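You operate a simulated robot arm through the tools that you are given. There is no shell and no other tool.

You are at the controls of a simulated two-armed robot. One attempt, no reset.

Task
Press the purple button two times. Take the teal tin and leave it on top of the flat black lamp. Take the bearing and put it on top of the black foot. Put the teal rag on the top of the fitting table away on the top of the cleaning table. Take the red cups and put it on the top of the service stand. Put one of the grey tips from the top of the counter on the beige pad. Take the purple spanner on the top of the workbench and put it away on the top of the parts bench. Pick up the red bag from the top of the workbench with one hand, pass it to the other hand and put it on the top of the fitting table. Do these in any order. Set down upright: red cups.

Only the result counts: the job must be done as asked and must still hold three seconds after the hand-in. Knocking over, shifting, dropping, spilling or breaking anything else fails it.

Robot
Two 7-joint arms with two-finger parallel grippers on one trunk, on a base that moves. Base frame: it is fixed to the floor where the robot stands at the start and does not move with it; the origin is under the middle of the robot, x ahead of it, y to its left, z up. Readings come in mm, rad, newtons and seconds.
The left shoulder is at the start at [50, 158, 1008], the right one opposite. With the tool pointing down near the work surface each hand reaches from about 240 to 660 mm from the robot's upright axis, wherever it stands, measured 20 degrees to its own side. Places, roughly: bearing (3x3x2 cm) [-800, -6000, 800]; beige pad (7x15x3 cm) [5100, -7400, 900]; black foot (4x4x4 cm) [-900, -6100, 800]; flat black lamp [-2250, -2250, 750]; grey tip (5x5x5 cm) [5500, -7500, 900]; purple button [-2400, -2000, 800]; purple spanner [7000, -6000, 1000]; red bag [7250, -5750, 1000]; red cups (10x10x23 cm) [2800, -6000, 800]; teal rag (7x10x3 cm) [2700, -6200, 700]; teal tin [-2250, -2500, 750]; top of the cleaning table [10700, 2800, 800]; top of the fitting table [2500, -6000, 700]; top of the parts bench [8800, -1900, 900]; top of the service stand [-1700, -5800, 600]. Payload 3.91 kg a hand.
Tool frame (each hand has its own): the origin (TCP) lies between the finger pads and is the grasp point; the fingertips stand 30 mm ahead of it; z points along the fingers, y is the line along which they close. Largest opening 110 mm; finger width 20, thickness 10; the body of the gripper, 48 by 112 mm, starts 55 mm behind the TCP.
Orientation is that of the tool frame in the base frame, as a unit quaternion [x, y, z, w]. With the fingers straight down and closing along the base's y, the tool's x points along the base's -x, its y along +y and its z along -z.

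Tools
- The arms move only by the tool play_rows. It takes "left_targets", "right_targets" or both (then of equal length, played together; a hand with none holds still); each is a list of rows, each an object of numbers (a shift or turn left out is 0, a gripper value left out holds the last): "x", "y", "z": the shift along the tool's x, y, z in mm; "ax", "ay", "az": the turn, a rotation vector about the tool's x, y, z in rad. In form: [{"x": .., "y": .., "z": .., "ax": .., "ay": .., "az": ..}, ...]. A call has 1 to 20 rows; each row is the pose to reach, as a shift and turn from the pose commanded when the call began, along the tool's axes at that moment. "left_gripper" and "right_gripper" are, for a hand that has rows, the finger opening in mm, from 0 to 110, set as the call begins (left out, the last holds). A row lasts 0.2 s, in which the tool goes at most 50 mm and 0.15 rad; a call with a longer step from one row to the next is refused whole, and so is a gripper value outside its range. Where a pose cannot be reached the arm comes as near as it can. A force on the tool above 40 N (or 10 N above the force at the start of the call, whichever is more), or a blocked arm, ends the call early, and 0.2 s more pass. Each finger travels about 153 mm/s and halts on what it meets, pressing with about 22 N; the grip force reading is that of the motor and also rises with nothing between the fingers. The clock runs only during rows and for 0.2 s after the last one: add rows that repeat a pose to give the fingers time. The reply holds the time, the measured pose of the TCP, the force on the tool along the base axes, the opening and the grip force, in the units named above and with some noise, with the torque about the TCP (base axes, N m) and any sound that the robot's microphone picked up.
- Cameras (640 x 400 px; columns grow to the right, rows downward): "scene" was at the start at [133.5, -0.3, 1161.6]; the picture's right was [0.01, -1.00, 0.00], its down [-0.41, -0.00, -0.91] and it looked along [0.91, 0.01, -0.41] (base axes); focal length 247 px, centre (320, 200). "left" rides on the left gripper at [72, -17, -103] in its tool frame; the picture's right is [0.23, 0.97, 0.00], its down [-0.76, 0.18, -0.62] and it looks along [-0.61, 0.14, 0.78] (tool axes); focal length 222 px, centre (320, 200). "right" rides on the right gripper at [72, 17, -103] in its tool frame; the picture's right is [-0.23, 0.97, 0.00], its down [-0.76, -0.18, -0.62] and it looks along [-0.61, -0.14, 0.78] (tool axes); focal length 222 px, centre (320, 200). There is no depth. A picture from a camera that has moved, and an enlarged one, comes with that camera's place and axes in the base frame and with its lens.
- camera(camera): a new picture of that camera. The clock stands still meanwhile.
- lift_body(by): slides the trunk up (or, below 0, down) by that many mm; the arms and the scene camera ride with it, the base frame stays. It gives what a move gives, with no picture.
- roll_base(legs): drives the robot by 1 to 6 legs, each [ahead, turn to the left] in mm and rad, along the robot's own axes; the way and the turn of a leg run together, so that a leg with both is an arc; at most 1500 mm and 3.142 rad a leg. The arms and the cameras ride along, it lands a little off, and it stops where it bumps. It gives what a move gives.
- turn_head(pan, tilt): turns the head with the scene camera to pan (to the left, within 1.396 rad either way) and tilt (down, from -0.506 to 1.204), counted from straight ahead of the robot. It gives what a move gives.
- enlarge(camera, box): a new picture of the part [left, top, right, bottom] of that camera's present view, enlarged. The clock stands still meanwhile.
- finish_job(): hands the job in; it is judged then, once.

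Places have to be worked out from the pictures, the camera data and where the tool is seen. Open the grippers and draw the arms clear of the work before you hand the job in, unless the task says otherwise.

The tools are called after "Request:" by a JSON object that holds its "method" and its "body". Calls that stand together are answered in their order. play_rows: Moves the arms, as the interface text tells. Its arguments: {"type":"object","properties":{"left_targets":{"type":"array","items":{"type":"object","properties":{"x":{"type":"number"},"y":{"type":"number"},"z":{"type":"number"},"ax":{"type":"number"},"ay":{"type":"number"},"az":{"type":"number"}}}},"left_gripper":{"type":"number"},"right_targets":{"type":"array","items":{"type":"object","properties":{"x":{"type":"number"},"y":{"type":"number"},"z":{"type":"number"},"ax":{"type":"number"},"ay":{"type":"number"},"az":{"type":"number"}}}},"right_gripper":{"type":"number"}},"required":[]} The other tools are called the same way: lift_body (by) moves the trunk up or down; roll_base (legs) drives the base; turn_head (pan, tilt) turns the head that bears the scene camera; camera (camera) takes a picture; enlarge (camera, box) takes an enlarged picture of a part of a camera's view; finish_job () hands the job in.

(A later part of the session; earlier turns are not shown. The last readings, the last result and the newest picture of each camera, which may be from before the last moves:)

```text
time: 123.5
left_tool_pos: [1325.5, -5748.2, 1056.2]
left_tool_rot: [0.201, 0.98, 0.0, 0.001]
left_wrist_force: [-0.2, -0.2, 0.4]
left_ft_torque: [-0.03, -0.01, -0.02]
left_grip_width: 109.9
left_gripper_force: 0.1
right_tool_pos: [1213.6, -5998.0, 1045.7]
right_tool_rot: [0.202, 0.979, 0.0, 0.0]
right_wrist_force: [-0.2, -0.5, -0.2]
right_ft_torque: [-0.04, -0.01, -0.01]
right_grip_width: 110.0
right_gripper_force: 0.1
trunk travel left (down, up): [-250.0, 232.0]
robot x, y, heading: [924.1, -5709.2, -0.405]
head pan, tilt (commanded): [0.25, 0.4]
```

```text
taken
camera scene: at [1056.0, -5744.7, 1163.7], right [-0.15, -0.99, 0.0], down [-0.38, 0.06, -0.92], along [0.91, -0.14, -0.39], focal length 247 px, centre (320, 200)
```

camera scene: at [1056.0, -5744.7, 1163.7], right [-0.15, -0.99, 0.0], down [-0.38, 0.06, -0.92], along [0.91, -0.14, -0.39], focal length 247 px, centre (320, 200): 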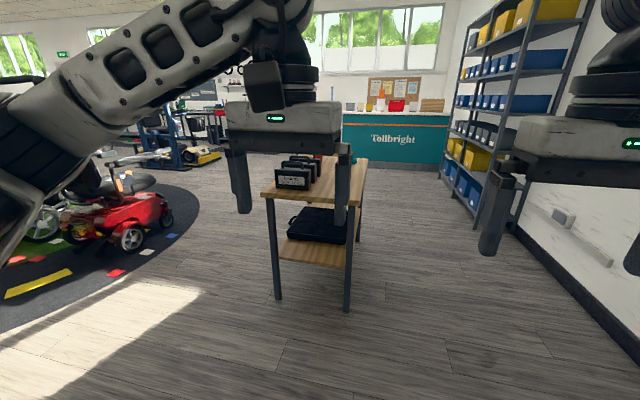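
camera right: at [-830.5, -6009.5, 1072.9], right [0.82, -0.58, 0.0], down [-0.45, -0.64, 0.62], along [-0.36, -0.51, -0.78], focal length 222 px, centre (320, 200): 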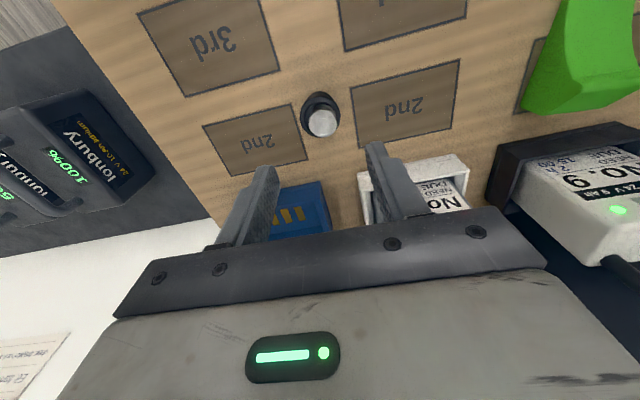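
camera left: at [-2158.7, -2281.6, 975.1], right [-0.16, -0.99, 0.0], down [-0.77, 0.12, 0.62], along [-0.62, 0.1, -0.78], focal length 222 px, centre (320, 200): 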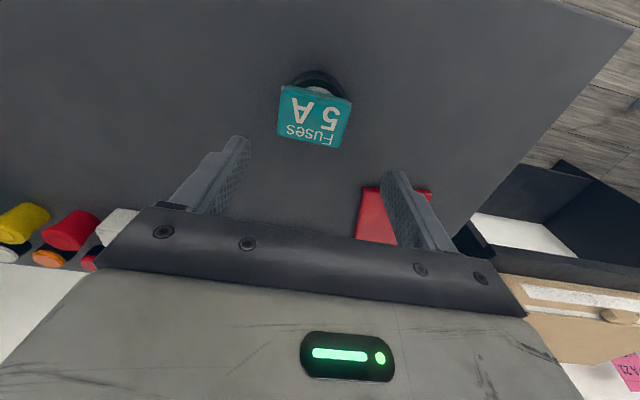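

The cups (red, behind the battery cases) and teal rag are both at the far end, so I'll go around the right side of the table to its far end.

Request:
{"method": "roll_base", "body": {"legs": [[0, -0.402], [1290, 0], [0, 0.426], [1450, 0]]}}

Request:
{"method": "turn_head", "body": {"pan": 1.2, "tilt": 0.4}}

Request:
{"method": "camera", "body": {"camera": "scene"}}

Request:
{"method": "turn_head", "body": {"pan": 0.3, "tilt": 0.4}}

Request:
{"method": "camera", "body": {"camera": "scene"}}

```text
time: 136.9
left_tool_pos: [3096.7, -7006.7, 1066.6]
left_tool_rot: [0.198, 0.98, -0.008, 0.013]
left_wrist_force: [0.3, -0.4, 0.3]
left_ft_torque: [0.01, -0.04, 0.03]
left_grip_width: 110.0
left_gripper_force: 0.0
right_tool_pos: [2984.3, -7266.8, 1049.9]
right_tool_rot: [0.211, 0.977, -0.004, 0.001]
right_wrist_force: [0.4, -0.3, 0.8]
right_ft_torque: [0.03, 0.01, 0.01]
right_grip_width: 110.2
right_gripper_force: 0.0
trunk travel left (down, up): [-250.0, 232.0]
robot x, y, heading: [2712.8, -6984.9, -0.418]
head pan, tilt (commanded): [0.25, 0.4]
stopped in leg 4: the robot was blocked; the commanded pose is now the measured one
```

```text
time: 138.1
left_tool_pos: [3096.3, -7006.8, 1067.2]
left_tool_rot: [0.198, 0.98, -0.01, 0.016]
left_wrist_force: [0.8, -0.1, 0.6]
left_ft_torque: [0.01, 0.0, 0.0]
left_grip_width: 110.0
left_gripper_force: 0.0
right_tool_pos: [2984.0, -7265.5, 1050.5]
right_tool_rot: [0.211, 0.977, -0.004, 0.003]
right_wrist_force: [0.2, 0.6, 0.4]
right_ft_torque: [-0.01, -0.01, 0.03]
right_grip_width: 110.2
right_gripper_force: 0.0
trunk travel left (down, up): [-250.0, 232.0]
robot x, y, heading: [2715.9, -6991.4, -0.421]
head pan, tilt (commanded): [1.201, 0.4]
```

```text
taken
camera scene: at [2798.4, -6919.7, 1164.7], right [0.7, -0.71, 0.03], down [-0.25, -0.29, -0.92], along [0.67, 0.64, -0.39], focal length 247 px, centre (320, 200)
```

scene: 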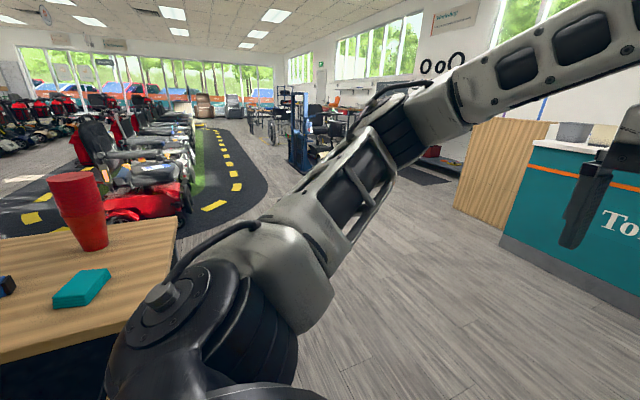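

```text
time: 139.3
left_tool_pos: [3096.2, -7006.6, 1068.0]
left_tool_rot: [0.198, 0.98, -0.009, 0.016]
left_wrist_force: [0.1, 0.5, -0.6]
left_ft_torque: [0.05, -0.01, 0.02]
left_grip_width: 109.9
left_gripper_force: 0.0
right_tool_pos: [2984.1, -7265.9, 1051.4]
right_tool_rot: [0.211, 0.978, -0.003, 0.004]
right_wrist_force: [0.5, -0.2, -0.5]
right_ft_torque: [0.01, -0.01, 0.01]
right_grip_width: 109.9
right_gripper_force: 0.0
trunk travel left (down, up): [-250.0, 232.0]
robot x, y, heading: [2715.5, -6991.7, -0.417]
head pan, tilt (commanded): [0.3, 0.4]
```

```text
taken
camera scene: at [2824.3, -6996.3, 1167.1], right [-0.12, -0.99, 0.02], down [-0.36, 0.03, -0.93], along [0.92, -0.12, -0.36], focal length 247 px, centre (320, 200)
```

scene: 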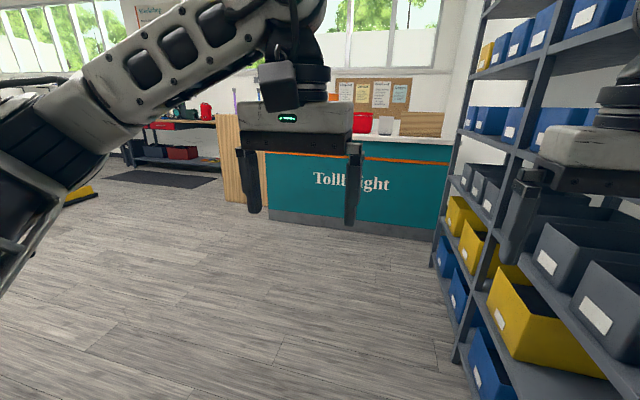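

The drive was blocked — probably the shelving on my right. I look to the right and down before moving.

Request:
{"method": "turn_head", "body": {"pan": -0.9, "tilt": 0.6}}

Request:
{"method": "camera", "body": {"camera": "scene"}}

Request:
{"method": "turn_head", "body": {"pan": 1.0, "tilt": 0.9}}

Request:
{"method": "camera", "body": {"camera": "scene"}}

Request:
{"method": "camera", "body": {"camera": "right"}}

```text
time: 140.7
left_tool_pos: [3095.9, -7006.1, 1066.9]
left_tool_rot: [0.198, 0.98, -0.009, 0.015]
left_wrist_force: [0.0, 0.3, 1.1]
left_ft_torque: [0.02, 0.04, 0.01]
left_grip_width: 110.1
left_gripper_force: 0.2
right_tool_pos: [2982.5, -7266.0, 1052.3]
right_tool_rot: [0.211, 0.977, -0.004, 0.005]
right_wrist_force: [-0.2, 0.9, -0.5]
right_ft_torque: [0.0, -0.01, 0.0]
right_grip_width: 109.6
right_gripper_force: 0.0
trunk travel left (down, up): [-250.0, 232.0]
robot x, y, heading: [2716.7, -6991.0, -0.421]
head pan, tilt (commanded): [-0.901, 0.6]
```

```text
taken
camera scene: at [2754.6, -7071.4, 1148.8], right [-0.97, -0.25, -0.02], down [-0.12, 0.53, -0.84], along [0.22, -0.81, -0.54], focal length 247 px, centre (320, 200)
```

scene: 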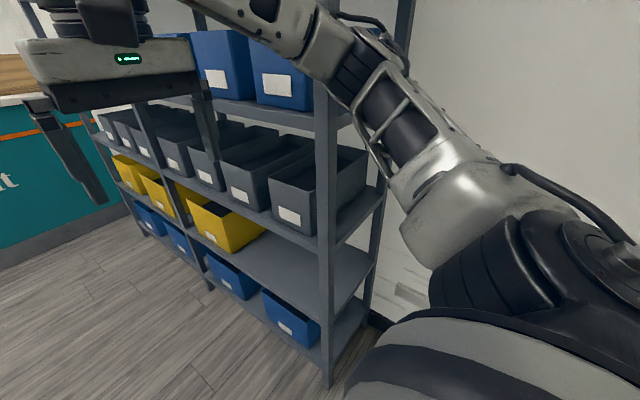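

```text
time: 142.6
left_tool_pos: [3095.8, -7006.3, 1066.8]
left_tool_rot: [0.198, 0.98, -0.009, 0.016]
left_wrist_force: [-0.2, -0.1, 0.5]
left_ft_torque: [-0.01, -0.02, 0.01]
left_grip_width: 109.9
left_gripper_force: 0.2
right_tool_pos: [2983.0, -7268.0, 1052.4]
right_tool_rot: [0.212, 0.977, -0.003, 0.005]
right_wrist_force: [-0.3, 0.3, 0.8]
right_ft_torque: [0.02, 0.02, 0.0]
right_grip_width: 109.9
right_gripper_force: 0.1
trunk travel left (down, up): [-250.0, 232.0]
robot x, y, heading: [2717.8, -6986.0, -0.422]
head pan, tilt (commanded): [1.0, 0.901]
```

```text
taken
camera scene: at [2796.8, -6945.6, 1122.3], right [0.55, -0.84, 0.03], down [-0.64, -0.44, -0.63], along [0.54, 0.32, -0.78], focal length 247 px, centre (320, 200)
```

scene: 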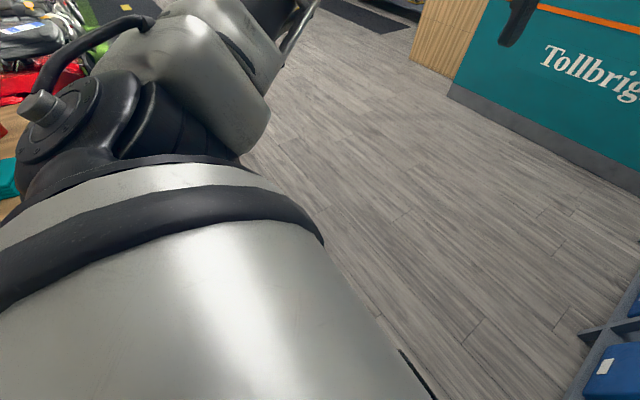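

```text
taken
camera right: at [2923.1, -7220.4, 1155.2], right [0.61, 0.79, 0.0], down [0.61, -0.47, 0.63], along [0.5, -0.39, -0.77], focal length 222 px, centre (320, 200)
```

right: 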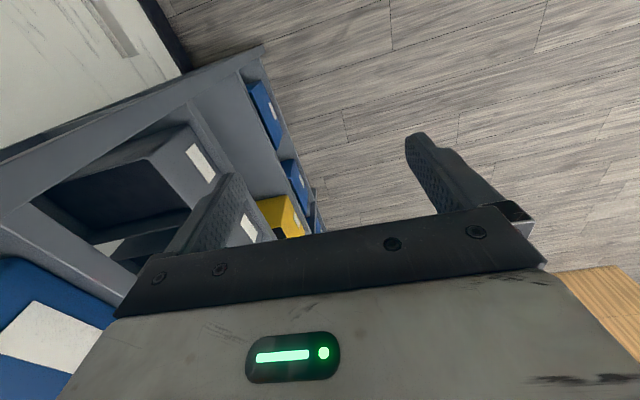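

My right forearm caught the shelf's front post (~394 mm to my right), so my arm half-width is ~450 mm. I back off 200 mm, then steer left, staying midway between the table and shelf.

Request:
{"method": "roll_base", "body": {"legs": [[-200, 0]]}}

Request:
{"method": "turn_head", "body": {"pan": -0.9, "tilt": 0.6}}

Request:
{"method": "camera", "body": {"camera": "scene"}}

```text
time: 144.2
left_tool_pos: [2933.6, -6942.7, 1056.0]
left_tool_rot: [0.196, 0.981, 0.0, 0.0]
left_wrist_force: [0.1, -0.3, 0.0]
left_ft_torque: [0.02, -0.03, 0.04]
left_grip_width: 110.3
left_gripper_force: 0.0
right_tool_pos: [2821.3, -7201.2, 1037.0]
right_tool_rot: [0.208, 0.978, 0.004, -0.013]
right_wrist_force: [-0.5, 0.5, -0.1]
right_ft_torque: [-0.01, 0.01, -0.01]
right_grip_width: 109.9
right_gripper_force: 0.1
trunk travel left (down, up): [-250.0, 232.0]
robot x, y, heading: [2536.7, -6905.9, -0.413]
head pan, tilt (commanded): [1.0, 0.901]
```

```text
time: 146.0
left_tool_pos: [2932.5, -6943.8, 1056.3]
left_tool_rot: [0.196, 0.981, 0.0, 0.001]
left_wrist_force: [-0.1, 0.4, -0.2]
left_ft_torque: [0.01, 0.02, 0.02]
left_grip_width: 109.7
left_gripper_force: 0.0
right_tool_pos: [2821.9, -7200.2, 1037.2]
right_tool_rot: [0.209, 0.978, 0.005, -0.012]
right_wrist_force: [0.0, 0.4, -0.2]
right_ft_torque: [-0.01, -0.04, 0.02]
right_grip_width: 110.2
right_gripper_force: 0.2
trunk travel left (down, up): [-250.0, 232.0]
robot x, y, heading: [2535.4, -6907.6, -0.415]
head pan, tilt (commanded): [-0.901, 0.6]
```

```text
taken
camera scene: at [2594.9, -7009.6, 1145.5], right [-0.97, -0.25, 0.0], down [-0.14, 0.55, -0.83], along [0.21, -0.8, -0.56], focal length 247 px, centre (320, 200)
```

scene: 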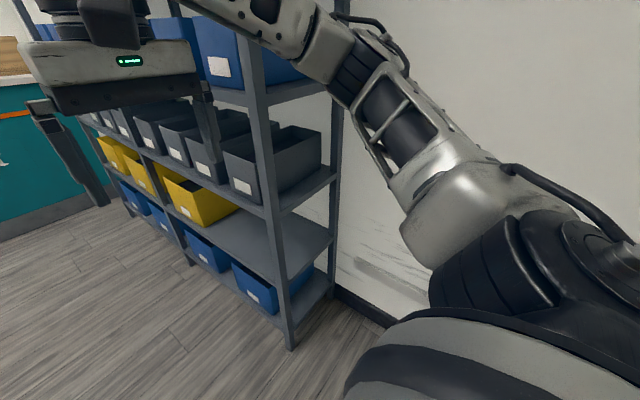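

Back level and clear; shelf and bins look undisturbed. Now I swing left and go around the far end of the table.

Request:
{"method": "roll_base", "body": {"legs": [[0, 0.52], [700, 0], [0, 0.42], [645, 0]]}}

Request:
{"method": "turn_head", "body": {"pan": 1.3, "tilt": 0.5}}

Request:
{"method": "camera", "body": {"camera": "scene"}}

Request:
{"method": "turn_head", "body": {"pan": 0.0, "tilt": 0.4}}

Request:
{"method": "camera", "body": {"camera": "scene"}}

```text
time: 155.9
left_tool_pos: [4073.3, -6213.5, 1055.0]
left_tool_rot: [-0.269, 0.963, 0.001, 0.001]
left_wrist_force: [0.7, -0.2, 0.0]
left_ft_torque: [0.0, -0.02, -0.01]
left_grip_width: 109.8
left_gripper_force: 0.2
right_tool_pos: [4215.9, -6454.9, 1036.3]
right_tool_rot: [-0.258, 0.966, -0.002, -0.012]
right_wrist_force: [0.2, -0.8, 1.1]
right_ft_torque: [-0.04, -0.01, 0.0]
right_grip_width: 109.9
right_gripper_force: 0.1
trunk travel left (down, up): [-250.0, 232.0]
robot x, y, heading: [3809.1, -6514.6, 0.527]
head pan, tilt (commanded): [-0.901, 0.6]
```

```text
time: 157.9
left_tool_pos: [4072.4, -6213.8, 1057.4]
left_tool_rot: [-0.27, 0.963, 0.0, 0.001]
left_wrist_force: [-0.4, 0.2, -0.2]
left_ft_torque: [0.03, 0.01, -0.01]
left_grip_width: 110.2
left_gripper_force: 0.1
right_tool_pos: [4215.7, -6456.3, 1037.5]
right_tool_rot: [-0.258, 0.966, -0.003, -0.013]
right_wrist_force: [-0.1, 0.0, 0.5]
right_ft_torque: [0.01, 0.01, 0.0]
right_grip_width: 110.0
right_gripper_force: 0.0
trunk travel left (down, up): [-250.0, 232.0]
robot x, y, heading: [3809.9, -6508.8, 0.526]
head pan, tilt (commanded): [1.3, 0.499]
```

```text
taken
camera scene: at [3822.2, -6407.1, 1154.6], right [0.97, 0.25, 0.0], down [0.12, -0.46, -0.88], along [-0.22, 0.85, -0.48], focal length 247 px, centre (320, 200)
```

scene: 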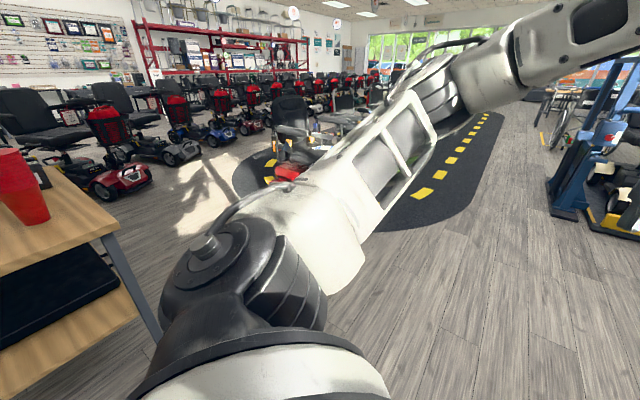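

```text
time: 159.4
left_tool_pos: [4073.4, -6213.7, 1056.4]
left_tool_rot: [-0.269, 0.963, 0.001, 0.0]
left_wrist_force: [-0.1, 0.5, -0.4]
left_ft_torque: [0.01, 0.0, -0.04]
left_grip_width: 110.2
left_gripper_force: 0.0
right_tool_pos: [4215.3, -6455.7, 1037.2]
right_tool_rot: [-0.258, 0.966, -0.003, -0.013]
right_wrist_force: [-0.2, -0.3, 0.3]
right_ft_torque: [-0.02, 0.0, -0.04]
right_grip_width: 110.0
right_gripper_force: 0.1
trunk travel left (down, up): [-250.0, 232.0]
robot x, y, heading: [3808.0, -6517.5, 0.522]
head pan, tilt (commanded): [0.0, 0.4]
```

```text
taken
camera scene: at [3925.2, -6448.6, 1163.7], right [0.5, -0.86, 0.0], down [-0.34, -0.2, -0.92], along [0.8, 0.46, -0.39], focal length 247 px, centre (320, 200)
```

scene: 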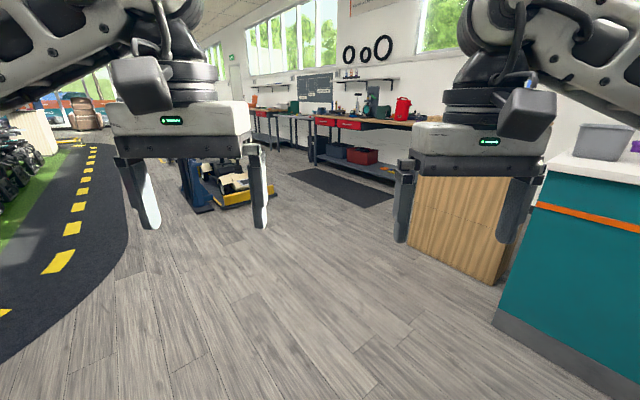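

Now I turn left to face the far end of the fitting table (heading ≈2.76).

Request:
{"method": "roll_base", "body": {"legs": [[0, 2.235]]}}

Request:
{"method": "turn_head", "body": {"pan": 0.0, "tilt": 0.5}}

Request:
{"method": "camera", "body": {"camera": "scene"}}

```text
time: 165.1
left_tool_pos: [3409.6, -6485.5, 1056.5]
left_tool_rot: [0.982, -0.188, -0.001, 0.0]
left_wrist_force: [1.2, -0.1, -0.2]
left_ft_torque: [-0.02, 0.01, -0.03]
left_grip_width: 109.8
left_gripper_force: 0.1
right_tool_pos: [3517.7, -6226.0, 1038.1]
right_tool_rot: [0.98, -0.2, 0.012, 0.004]
right_wrist_force: [0.2, 0.0, -0.8]
right_ft_torque: [0.0, -0.03, -0.01]
right_grip_width: 110.0
right_gripper_force: 0.0
trunk travel left (down, up): [-250.0, 232.0]
robot x, y, heading: [3810.4, -6513.3, 2.751]
head pan, tilt (commanded): [0.0, 0.4]
```

```text
time: 165.8
left_tool_pos: [3410.3, -6486.1, 1055.6]
left_tool_rot: [0.982, -0.189, 0.0, 0.0]
left_wrist_force: [0.2, -0.3, 0.3]
left_ft_torque: [-0.02, 0.02, 0.01]
left_grip_width: 109.8
left_gripper_force: 0.0
right_tool_pos: [3517.9, -6225.5, 1036.3]
right_tool_rot: [0.98, -0.2, 0.012, 0.006]
right_wrist_force: [0.2, -0.2, 0.4]
right_ft_torque: [0.02, -0.01, 0.01]
right_grip_width: 109.7
right_gripper_force: 0.0
trunk travel left (down, up): [-250.0, 232.0]
robot x, y, heading: [3809.1, -6514.7, 2.743]
head pan, tilt (commanded): [0.0, 0.499]
```

```text
taken
camera scene: at [3689.8, -6464.4, 1154.6], right [0.39, 0.92, 0.0], down [0.44, -0.19, -0.88], along [-0.81, 0.34, -0.48], focal length 247 px, centre (320, 200)
```

scene: 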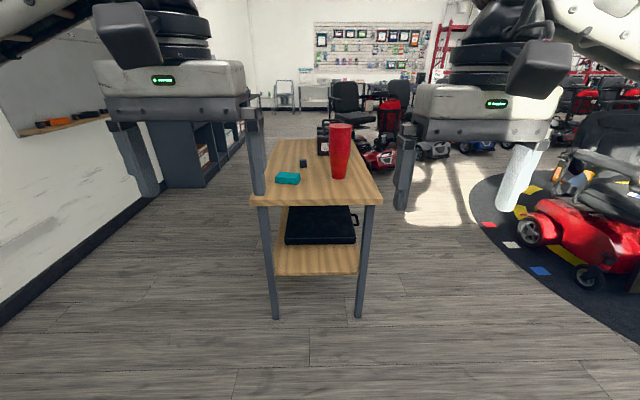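

Cups stand at ≈(2759,−5980), rag at ≈(2669,−6196). I drive 550 mm forward so the cups are ~625 mm ahead of my axis, then zoom.

Request:
{"method": "roll_base", "body": {"legs": [[550, 0]]}}

Request:
{"method": "camera", "body": {"camera": "scene"}}

Request:
{"method": "enlarge", "body": {"camera": "scene", "box": [270, 80, 430, 230]}}

Request:
{"method": "camera", "body": {"camera": "right"}}

```text
time: 168.9
left_tool_pos: [2905.3, -6271.6, 1056.8]
left_tool_rot: [0.982, -0.189, -0.001, -0.001]
left_wrist_force: [0.7, -0.5, -0.3]
left_ft_torque: [0.0, -0.03, 0.03]
left_grip_width: 110.0
left_gripper_force: 0.1
right_tool_pos: [3012.1, -6012.1, 1037.5]
right_tool_rot: [0.98, -0.201, 0.013, 0.004]
right_wrist_force: [0.3, -0.2, -0.8]
right_ft_torque: [0.0, -0.01, -0.01]
right_grip_width: 110.0
right_gripper_force: 0.1
trunk travel left (down, up): [-250.0, 232.0]
robot x, y, heading: [3307.3, -6299.2, 2.744]
head pan, tilt (commanded): [0.0, 0.499]
```

```text
taken
camera scene: at [3184.1, -6251.7, 1154.5], right [0.39, 0.92, 0.0], down [0.44, -0.19, -0.88], along [-0.81, 0.34, -0.48], focal length 247 px, centre (320, 200)
```

scene: 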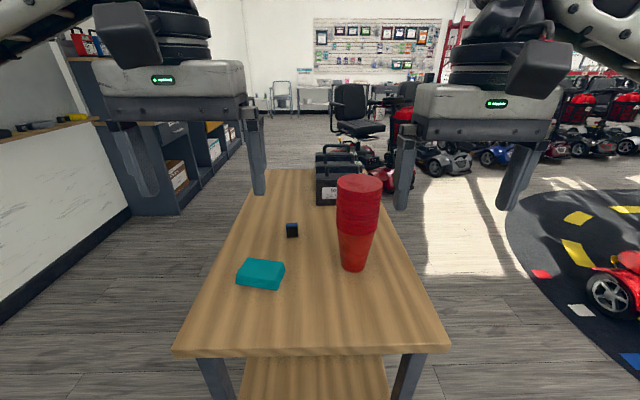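

```text
2.67 times, centred on (350, 155) of scene
camera zoom: at [3184.1, -6251.7, 1154.5], right [0.39, 0.92, 0.0], down [0.44, -0.19, -0.88], along [-0.81, 0.34, -0.48], focal length 659 px, centre (240, 320)
```

zoom: 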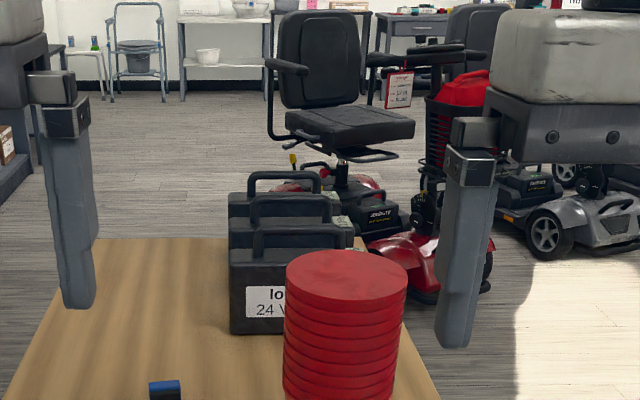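

```text
taken
camera right: at [3069.2, -6055.0, 1142.5], right [-0.59, -0.81, 0.0], down [-0.64, 0.47, 0.6], along [-0.48, 0.36, -0.8], focal length 222 px, centre (320, 200)
```

right: 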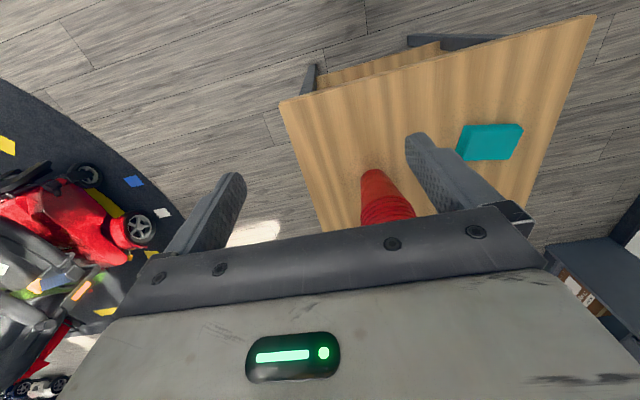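

Cup base ≈(2779,−5990), rims ≈96 mm wide above z≈836, top ≈936. I'll grip the lower cone from the side: rotate the right hand to near-horizontal, TCP at z≈800, short of the cups for now.

Request:
{"method": "play_rows", "body": {"right_gripper": 110, "right_targets": [{"x": -8, "y": 6, "z": 15, "ay": -0.136}, {"x": -17, "y": 13, "z": 35, "ay": -0.273}, {"x": -26, "y": 19, "z": 58, "ay": -0.409}, {"x": -35, "y": 26, "z": 80, "ay": -0.545}, {"x": -43, "y": 32, "z": 103, "ay": -0.682}, {"x": -52, "y": 38, "z": 126, "ay": -0.818}, {"x": -60, "y": 45, "z": 150, "ay": -0.955}, {"x": -69, "y": 51, "z": 172, "ay": -1.09}, {"x": -78, "y": 57, "z": 194, "ay": -1.227}, {"x": -86, "y": 64, "z": 216, "ay": -1.364}, {"x": -95, "y": 70, "z": 237, "ay": -1.5}, {"x": -95, "y": 70, "z": 237, "ay": -1.5}, {"x": -95, "y": 70, "z": 237, "ay": -1.5}]}}

Request:
{"method": "camera", "body": {"camera": "scene"}}

Request:
{"method": "camera", "body": {"camera": "right"}}

```text
time: 171.7
left_tool_pos: [2905.5, -6272.3, 1055.9]
left_tool_rot: [0.982, -0.188, 0.0, 0.001]
left_wrist_force: [0.3, 0.4, 1.3]
left_ft_torque: [0.03, 0.02, -0.01]
left_grip_width: 110.0
left_gripper_force: 0.0
right_tool_pos: [2897.7, -6068.2, 812.8]
right_tool_rot: [0.725, -0.151, -0.658, -0.135]
right_wrist_force: [-0.6, -0.6, -0.3]
right_ft_torque: [0.02, -0.05, -0.01]
right_grip_width: 110.0
right_gripper_force: 0.0
right hand out of reach, approached as far as the arm can: row 11, 12, 13
trunk travel left (down, up): [-250.0, 232.0]
robot x, y, heading: [3305.3, -6303.2, 2.747]
head pan, tilt (commanded): [0.0, 0.499]
```

```text
taken
camera scene: at [3184.3, -6251.7, 1154.6], right [0.39, 0.92, 0.0], down [0.44, -0.19, -0.88], along [-0.81, 0.34, -0.48], focal length 247 px, centre (320, 200)
```

scene: 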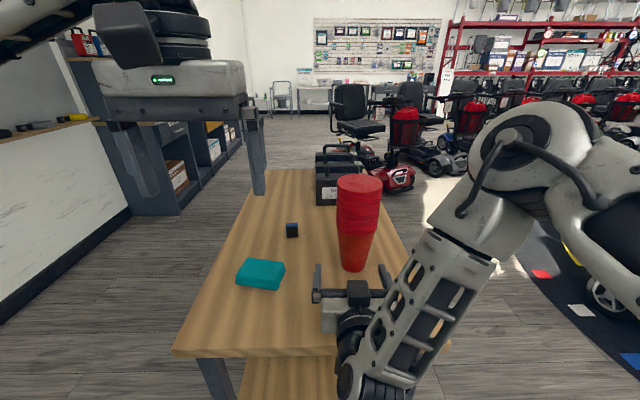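

```text
taken
camera right: at [2992.3, -6127.3, 751.3], right [-0.41, -0.89, 0.23], down [0.57, -0.05, 0.82], along [-0.71, 0.46, 0.53], focal length 222 px, centre (320, 200)
```

right: 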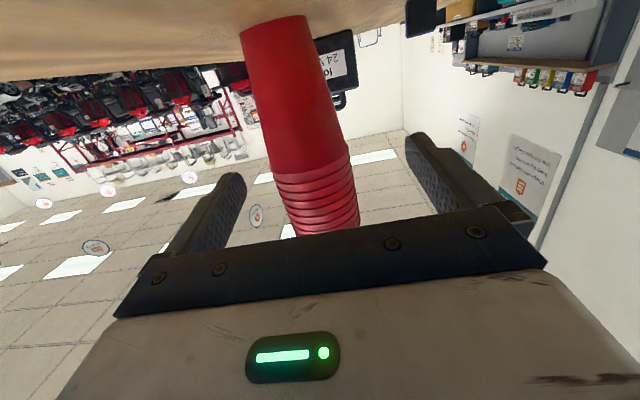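

The hand is level, and the cup axis is 139 mm ahead and 24.6 mm to the right of the TCP (camera confirms). I shift sideways and slide forward 127 mm around the lower cone.

Request:
{"method": "play_rows", "body": {"right_targets": [{"y": -13}, {"y": -24.6}, {"y": -24.6, "z": 30}, {"y": -24.6, "z": 60}, {"y": -24.6, "z": 85}, {"y": -24.6, "z": 105}, {"y": -24.6, "z": 118}, {"y": -24.6, "z": 126}, {"y": -24.6, "z": 126}]}}

Request:
{"method": "camera", "body": {"camera": "right"}}

Request:
{"method": "enlarge", "body": {"camera": "scene", "box": [270, 150, 430, 300]}}

```text
time: 173.7
left_tool_pos: [2903.9, -6272.2, 1057.2]
left_tool_rot: [0.982, -0.187, -0.001, 0.0]
left_wrist_force: [-0.2, 0.6, -0.4]
left_ft_torque: [-0.01, 0.03, -0.01]
left_grip_width: 110.0
left_gripper_force: 0.1
right_tool_pos: [2792.4, -6040.3, 830.7]
right_tool_rot: [0.727, -0.152, -0.656, -0.136]
right_wrist_force: [-0.1, -0.6, 0.2]
right_ft_torque: [0.01, 0.02, 0.01]
right_grip_width: 110.2
right_gripper_force: 0.0
right hand out of reach, approached as far as the arm can: row 1, 2, 3, 4, 5, 6, 7, 8, 9
trunk travel left (down, up): [-250.0, 232.0]
robot x, y, heading: [3300.5, -6298.9, 2.739]
head pan, tilt (commanded): [0.0, 0.499]
```

```text
taken
camera right: at [2885.4, -6099.4, 769.4], right [-0.41, -0.88, 0.23], down [0.57, -0.05, 0.82], along [-0.71, 0.46, 0.53], focal length 222 px, centre (320, 200)
```

right: 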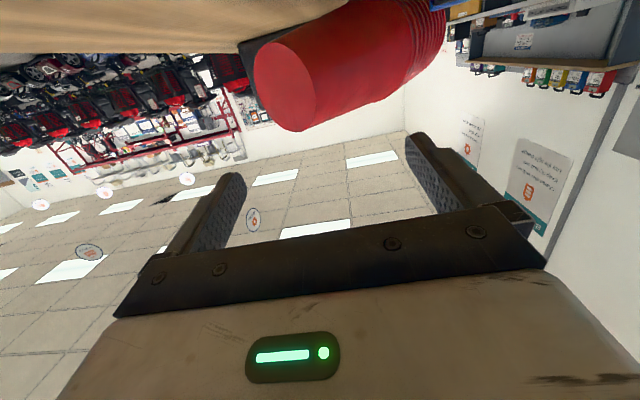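

```text
2.67 times, centred on (350, 225) of scene
camera zoom: at [3184.2, -6251.7, 1154.6], right [0.39, 0.92, 0.0], down [0.44, -0.19, -0.88], along [-0.81, 0.34, -0.48], focal length 659 px, centre (240, 133)
```

zoom: 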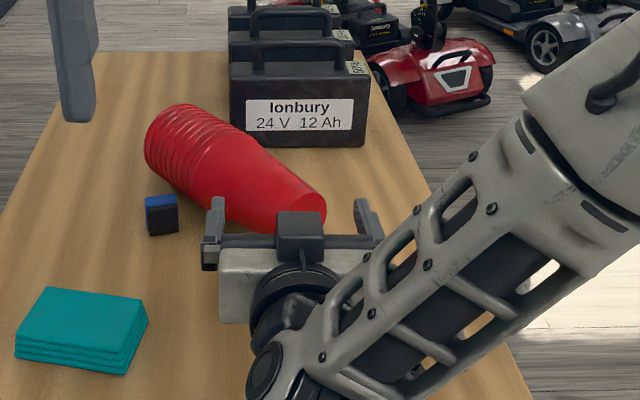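

The arm couldn't reach that commanded pose, drifted ~44 mm sideways and tipped the cup stack over; it now lies on the table, base toward me-right and rims far-left. First I withdraw the hand up and back without touching it.

Request:
{"method": "play_rows", "body": {"right_targets": [{"x": -40, "y": 5, "z": -20}, {"x": -60, "y": 24.6, "z": -55}, {"x": -80, "y": 24.6, "z": -95}, {"x": -100, "y": 24.6, "z": -126}, {"x": -100, "y": 24.6, "z": -126}]}}

Request:
{"method": "camera", "body": {"camera": "scene"}}

```text
time: 174.9
left_tool_pos: [2904.8, -6272.0, 1056.2]
left_tool_rot: [0.982, -0.188, 0.0, 0.0]
left_wrist_force: [1.1, 0.5, 0.2]
left_ft_torque: [-0.01, -0.02, 0.01]
left_grip_width: 109.8
left_gripper_force: 0.0
right_tool_pos: [2889.7, -6106.6, 940.7]
right_tool_rot: [0.726, -0.149, -0.658, -0.133]
right_wrist_force: [0.2, 0.4, 0.0]
right_ft_torque: [0.01, 0.03, -0.02]
right_grip_width: 110.2
right_gripper_force: 0.1
trunk travel left (down, up): [-250.0, 232.0]
robot x, y, heading: [3304.2, -6303.0, 2.742]
head pan, tilt (commanded): [0.0, 0.499]
```

```text
taken
camera scene: at [3184.2, -6251.7, 1154.6], right [0.39, 0.92, 0.0], down [0.44, -0.19, -0.88], along [-0.81, 0.34, -0.48], focal length 247 px, centre (320, 200)
```

scene: 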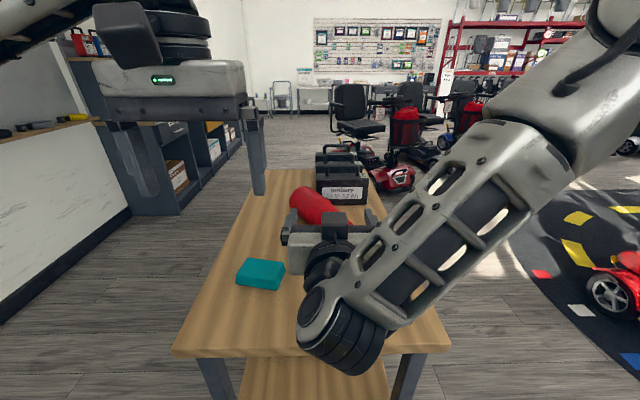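

Withdrawn cleanly. I rotate the right hand back to pointing down at the carry pose so I can inspect the cups' exact lie.

Request:
{"method": "play_rows", "body": {"right_targets": [{"x": -15, "y": -12, "z": -7, "ay": 0.136}, {"x": -30, "y": -24, "z": -14, "ay": 0.273}, {"x": -45, "y": -36, "z": -21, "ay": 0.409}, {"x": -60, "y": -48, "z": -28, "ay": 0.545}, {"x": -75, "y": -60, "z": -35, "ay": 0.682}, {"x": -85, "y": -72, "z": -42, "ay": 0.818}, {"x": -95, "y": -84, "z": -49, "ay": 0.955}, {"x": -100, "y": -96, "z": -56, "ay": 1.09}, {"x": -100, "y": -108, "z": -63, "ay": 1.227}, {"x": -100, "y": -120, "z": -70, "ay": 1.364}, {"x": -100, "y": -129, "z": -73, "ay": 1.473}, {"x": -100, "y": -129, "z": -73, "ay": 1.473}]}}

Request:
{"method": "camera", "body": {"camera": "scene"}}

Request:
{"method": "enlarge", "body": {"camera": "scene", "box": [260, 150, 420, 270]}}

Request:
{"method": "camera", "body": {"camera": "right"}}

Request:
{"method": "camera", "body": {"camera": "left"}}

```text
time: 177.5
left_tool_pos: [2905.1, -6272.8, 1055.8]
left_tool_rot: [0.982, -0.188, -0.001, 0.0]
left_wrist_force: [0.8, 0.1, -0.6]
left_ft_torque: [0.0, -0.03, -0.03]
left_grip_width: 110.2
left_gripper_force: 0.2
right_tool_pos: [2998.7, -6011.8, 1048.1]
right_tool_rot: [0.98, -0.2, -0.001, 0.001]
right_wrist_force: [-0.5, 0.0, -0.4]
right_ft_torque: [0.04, 0.01, 0.01]
right_grip_width: 110.1
right_gripper_force: 0.1
trunk travel left (down, up): [-250.0, 232.0]
robot x, y, heading: [3306.6, -6302.5, 2.743]
head pan, tilt (commanded): [0.0, 0.499]
```

```text
taken
camera scene: at [3184.2, -6251.7, 1154.6], right [0.39, 0.92, 0.0], down [0.44, -0.19, -0.88], along [-0.81, 0.34, -0.48], focal length 247 px, centre (320, 200)
```

scene: 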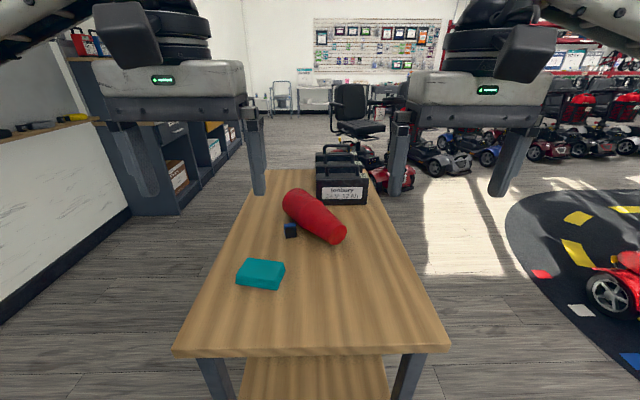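

```text
3.33 times, centred on (340, 210) of scene
camera zoom: at [3184.2, -6251.7, 1154.6], right [0.39, 0.92, 0.0], down [0.44, -0.19, -0.88], along [-0.81, 0.34, -0.48], focal length 824 px, centre (253, 167)
```

zoom: 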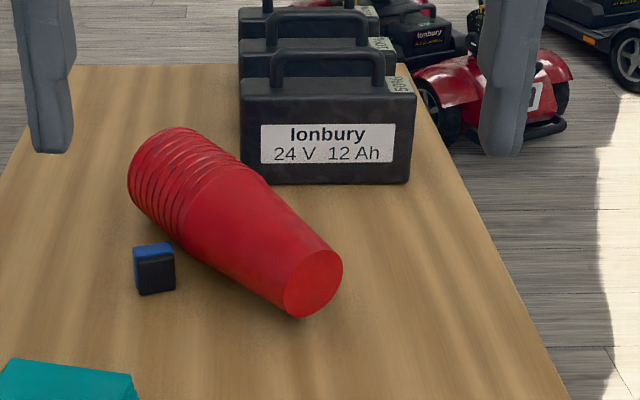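

```text
taken
camera right: at [3058.0, -6055.2, 1151.5], right [-0.59, -0.81, 0.0], down [-0.63, 0.46, 0.62], along [-0.5, 0.37, -0.78], focal length 222 px, centre (320, 200)
```

right: 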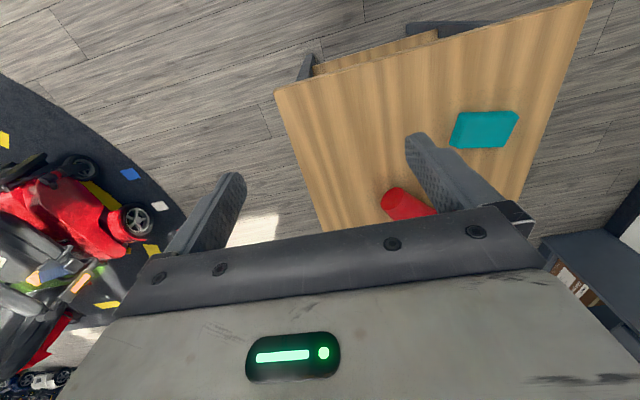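

```text
taken
camera left: at [2978.8, -6284.5, 1160.5], right [-0.15, -0.99, 0.0], down [-0.77, 0.12, 0.62], along [-0.62, 0.09, -0.78], focal length 222 px, centre (320, 200)
```

left: 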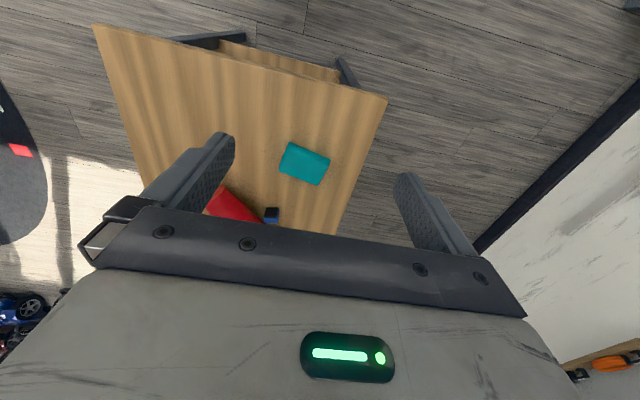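

The stack lies still; blue cube and batteries are unmoved. It's too deep to reach from this end, so I'll go to the table's open long side, where the cups' mid is ~245 mm in from the edge.

Request:
{"method": "roll_base", "body": {"legs": [[-450, 0], [0, -0.925], [904, 0], [0, 0.643], [618, 0], [0, 1.853]]}}

Request:
{"method": "turn_head", "body": {"pan": 0.0, "tilt": 0.5}}

Request:
{"method": "camera", "body": {"camera": "scene"}}

```text
time: 196.2
left_tool_pos: [3016.0, -5622.1, 1056.4]
left_tool_rot: [0.827, 0.562, -0.001, 0.0]
left_wrist_force: [0.6, -0.1, 0.3]
left_ft_torque: [0.0, 0.02, -0.01]
left_grip_width: 110.0
left_gripper_force: 0.2
right_tool_pos: [2755.9, -5529.5, 1048.5]
right_tool_rot: [0.834, 0.552, 0.0, 0.002]
right_wrist_force: [-0.2, -0.7, 0.2]
right_ft_torque: [0.0, 0.01, 0.0]
right_grip_width: 110.2
right_gripper_force: 0.1
trunk travel left (down, up): [-250.0, 232.0]
robot x, y, heading: [3043.2, -5220.5, -1.963]
head pan, tilt (commanded): [0.0, 0.499]
```

```text
time: 196.8
left_tool_pos: [3017.6, -5621.4, 1055.9]
left_tool_rot: [0.827, 0.562, -0.002, 0.0]
left_wrist_force: [0.3, -0.6, -0.7]
left_ft_torque: [0.0, -0.02, -0.01]
left_grip_width: 109.8
left_gripper_force: 0.0
right_tool_pos: [2755.7, -5528.6, 1047.5]
right_tool_rot: [0.834, 0.552, 0.0, 0.003]
right_wrist_force: [-1.0, -0.2, 0.1]
right_ft_torque: [-0.01, 0.0, 0.0]
right_grip_width: 110.1
right_gripper_force: 0.0
trunk travel left (down, up): [-250.0, 232.0]
robot x, y, heading: [3046.0, -5220.2, -1.964]
head pan, tilt (commanded): [0.0, 0.499]
```

```text
taken
camera scene: at [2995.4, -5343.7, 1154.6], right [-0.92, 0.39, 0.0], down [0.18, 0.44, -0.88], along [-0.34, -0.81, -0.48], focal length 247 px, centre (320, 200)
```

scene: 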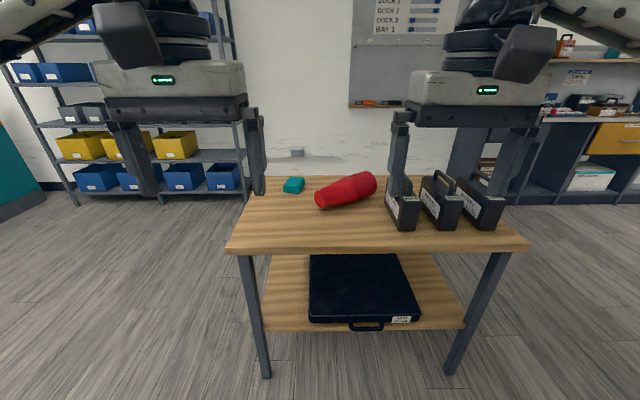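

Good unobstructed view of the lying stack. I enlarge to fix its pose.

Request:
{"method": "enlarge", "body": {"camera": "scene", "box": [270, 150, 430, 250]}}

Request:
{"method": "camera", "body": {"camera": "right"}}

Request:
{"method": "camera", "body": {"camera": "left"}}

```text
4.00 times, centred on (350, 200) of scene
camera zoom: at [2995.4, -5343.7, 1154.6], right [-0.92, 0.39, 0.0], down [0.18, 0.44, -0.88], along [-0.34, -0.81, -0.48], focal length 988 px, centre (200, 200)
```

zoom: 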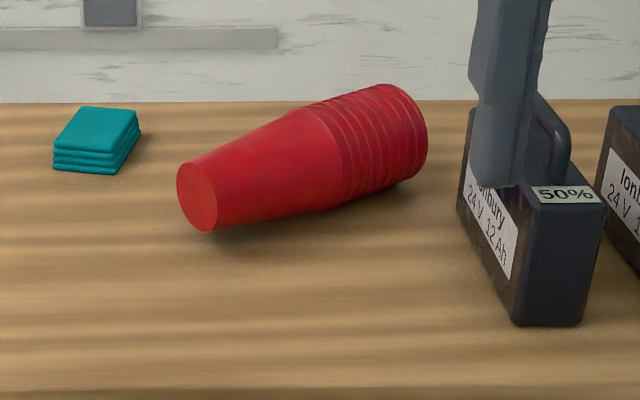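

```text
taken
camera right: at [2799.3, -5467.7, 1151.3], right [0.81, -0.59, 0.0], down [-0.46, -0.63, 0.62], along [-0.37, -0.51, -0.78], focal length 222 px, centre (320, 200)
```

right: 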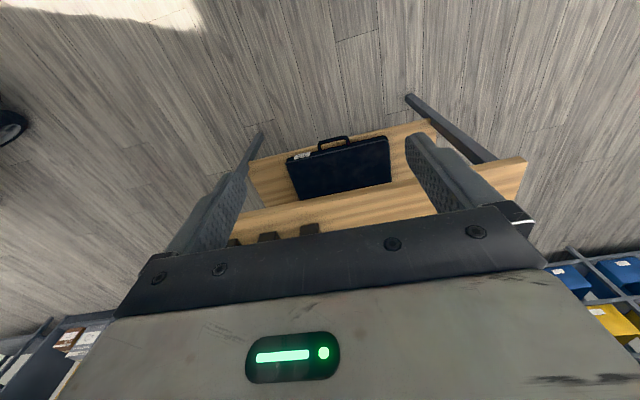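

```text
taken
camera left: at [3028.4, -5547.7, 1160.5], right [0.99, -0.15, 0.0], down [-0.11, -0.77, 0.62], along [-0.09, -0.62, -0.78], focal length 222 px, centre (320, 200)
```

left: 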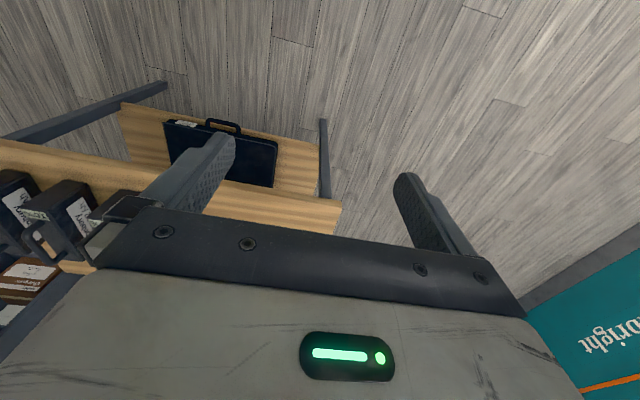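

Two-view triangulation gives: base centre ≈(2723,−6007,766), rim end ≈(2491,−6053,764), i.e. axis horizontal, rim→base direction ≈11°, table ≈z 716. I test in the air whether the right hand can yaw so its x axis points toward the base (az ≈ +0.97).

Request:
{"method": "play_rows", "body": {"right_targets": [{"az": 0.14}, {"az": 0.28}, {"az": 0.42}, {"az": 0.56}, {"az": 0.7}, {"az": 0.84}, {"az": 0.974}, {"az": 0.974}]}}

```text
time: 198.6
left_tool_pos: [3017.2, -5622.4, 1054.8]
left_tool_rot: [0.827, 0.563, -0.002, 0.001]
left_wrist_force: [0.0, -0.5, -0.4]
left_ft_torque: [-0.02, -0.03, 0.01]
left_grip_width: 109.8
left_gripper_force: 0.2
right_tool_pos: [2754.7, -5527.6, 1046.8]
right_tool_rot: [0.995, 0.096, 0.002, 0.002]
right_wrist_force: [0.1, -0.4, 0.1]
right_ft_torque: [-0.02, -0.04, 0.02]
right_grip_width: 110.1
right_gripper_force: 0.0
trunk travel left (down, up): [-250.0, 232.0]
robot x, y, heading: [3044.1, -5220.7, -1.964]
head pan, tilt (commanded): [0.0, 0.499]
```

Yaw works. I drive 350 mm forward so the grasp point is ~557 mm ahead, keeping ~330 mm from the table edge.

Request:
{"method": "roll_base", "body": {"legs": [[350, 0]]}}

Request:
{"method": "turn_head", "body": {"pan": -0.15, "tilt": 0.8}}

Request:
{"method": "camera", "body": {"camera": "scene"}}

Request:
{"method": "camera", "body": {"camera": "right"}}

Request:
{"method": "camera", "body": {"camera": "left"}}

```text
time: 200.9
left_tool_pos: [2882.9, -5947.4, 1056.2]
left_tool_rot: [0.826, 0.564, -0.002, 0.0]
left_wrist_force: [-0.2, 0.1, 0.2]
left_ft_torque: [0.01, 0.01, 0.03]
left_grip_width: 110.0
left_gripper_force: 0.2
right_tool_pos: [2621.8, -5858.3, 1047.1]
right_tool_rot: [0.995, 0.101, 0.0, 0.0]
right_wrist_force: [-0.2, 0.0, 0.5]
right_ft_torque: [0.01, 0.0, -0.02]
right_grip_width: 109.7
right_gripper_force: 0.0
trunk travel left (down, up): [-250.0, 232.0]
robot x, y, heading: [2905.8, -5548.3, -1.961]
head pan, tilt (commanded): [0.0, 0.499]
```

```text
time: 201.7
left_tool_pos: [2884.1, -5947.2, 1056.9]
left_tool_rot: [0.825, 0.565, -0.001, 0.0]
left_wrist_force: [-0.3, 0.7, -0.8]
left_ft_torque: [-0.03, -0.03, -0.03]
left_grip_width: 110.4
left_gripper_force: 0.0
right_tool_pos: [2622.6, -5857.3, 1048.3]
right_tool_rot: [0.995, 0.1, 0.0, 0.001]
right_wrist_force: [0.5, -0.3, 1.0]
right_ft_torque: [0.01, 0.04, -0.02]
right_grip_width: 110.3
right_gripper_force: 0.1
trunk travel left (down, up): [-250.0, 232.0]
robot x, y, heading: [2909.3, -5548.1, -1.959]
head pan, tilt (commanded): [-0.15, 0.799]
```

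```text
taken
camera scene: at [2853.8, -5656.2, 1128.7], right [-0.86, 0.51, 0.0], down [0.37, 0.61, -0.7], along [-0.36, -0.6, -0.72], focal length 247 px, centre (320, 200)
```

scene: 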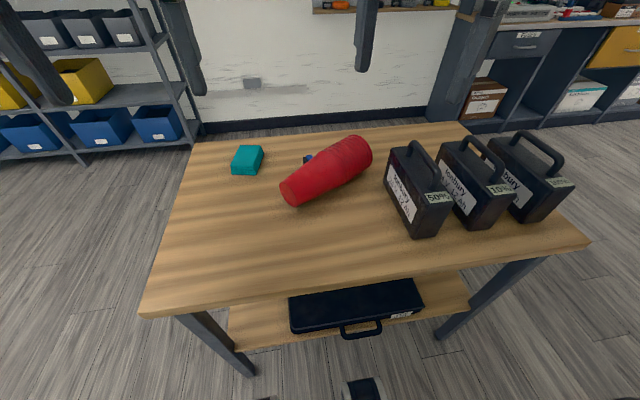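

```text
taken
camera right: at [2696.0, -5858.3, 1151.6], right [-0.03, -1.0, 0.0], down [-0.78, 0.02, 0.62], along [-0.62, 0.01, -0.78], focal length 222 px, centre (320, 200)
```

right: 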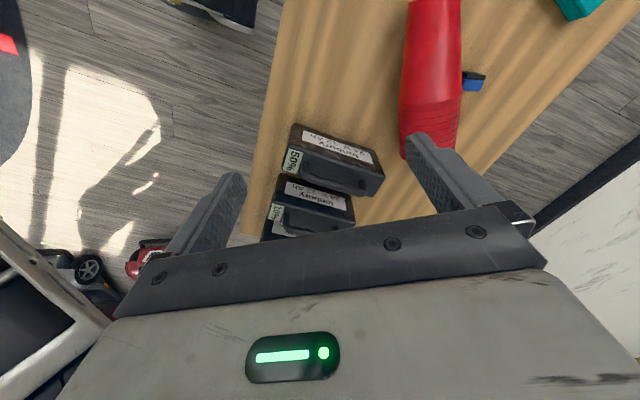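

```text
taken
camera left: at [2894.8, -5874.9, 1160.6], right [0.99, -0.14, 0.0], down [-0.11, -0.77, 0.63], along [-0.09, -0.62, -0.78], focal length 222 px, centre (320, 200)
```

left: 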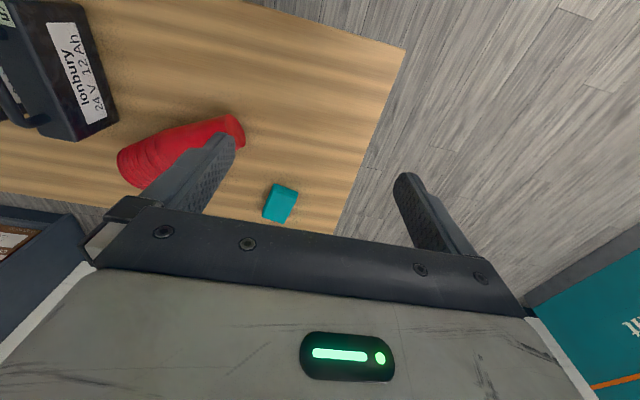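

The blue cube sits just behind the stack, so I'll keep the fingertips above it. I enlarge both views to refine the stack's pose.

Request:
{"method": "enlarge", "body": {"camera": "scene", "box": [260, 120, 400, 220]}}

Request:
{"method": "enlarge", "body": {"camera": "right", "box": [360, 0, 520, 160]}}

Request:
{"method": "enlarge", "body": {"camera": "left", "box": [100, 90, 320, 230]}}

```text
4.00 times, centred on (330, 170) of scene
camera zoom: at [2853.8, -5656.2, 1128.7], right [-0.86, 0.51, 0.0], down [0.37, 0.61, -0.7], along [-0.36, -0.6, -0.72], focal length 988 px, centre (280, 320)
```

zoom: 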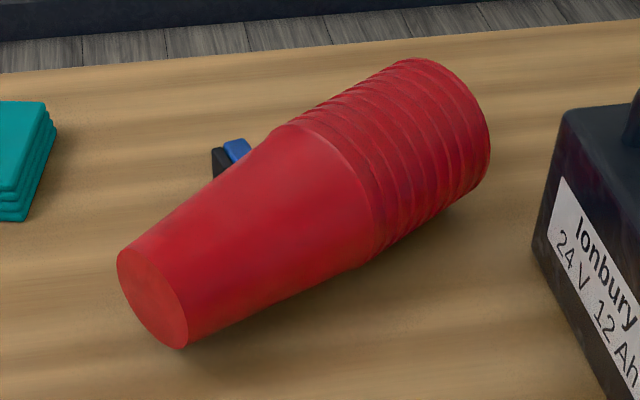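

```text
2.50 times, centred on (440, 80) of right
camera zoom: at [2696.0, -5858.3, 1151.6], right [-0.03, -1.0, 0.0], down [-0.78, 0.02, 0.62], along [-0.62, 0.01, -0.78], focal length 555 px, centre (20, 500)
```

zoom: 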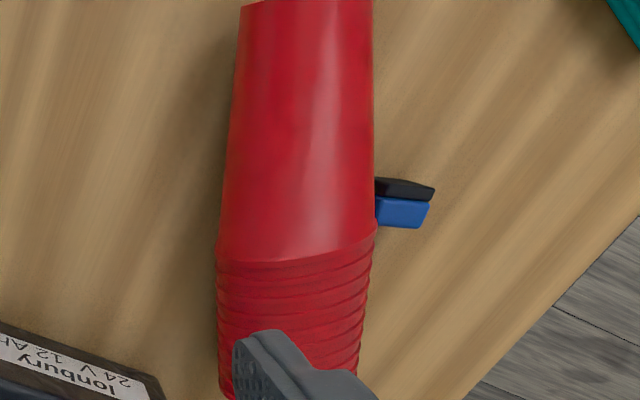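

```text
2.86 times, centred on (210, 160) of left
camera zoom: at [2894.8, -5874.9, 1160.6], right [0.99, -0.14, 0.0], down [-0.11, -0.77, 0.63], along [-0.09, -0.62, -0.78], focal length 635 px, centre (634, 314)
```

zoom: 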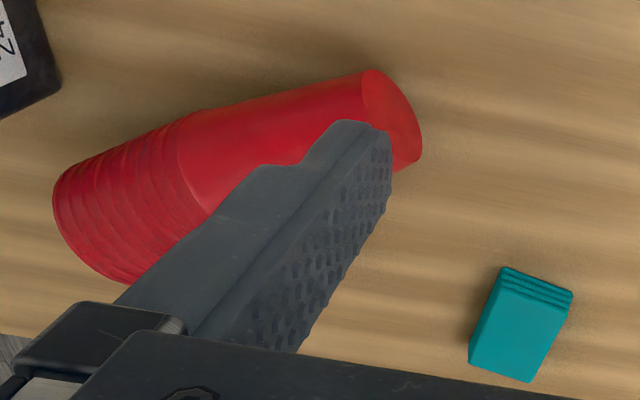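

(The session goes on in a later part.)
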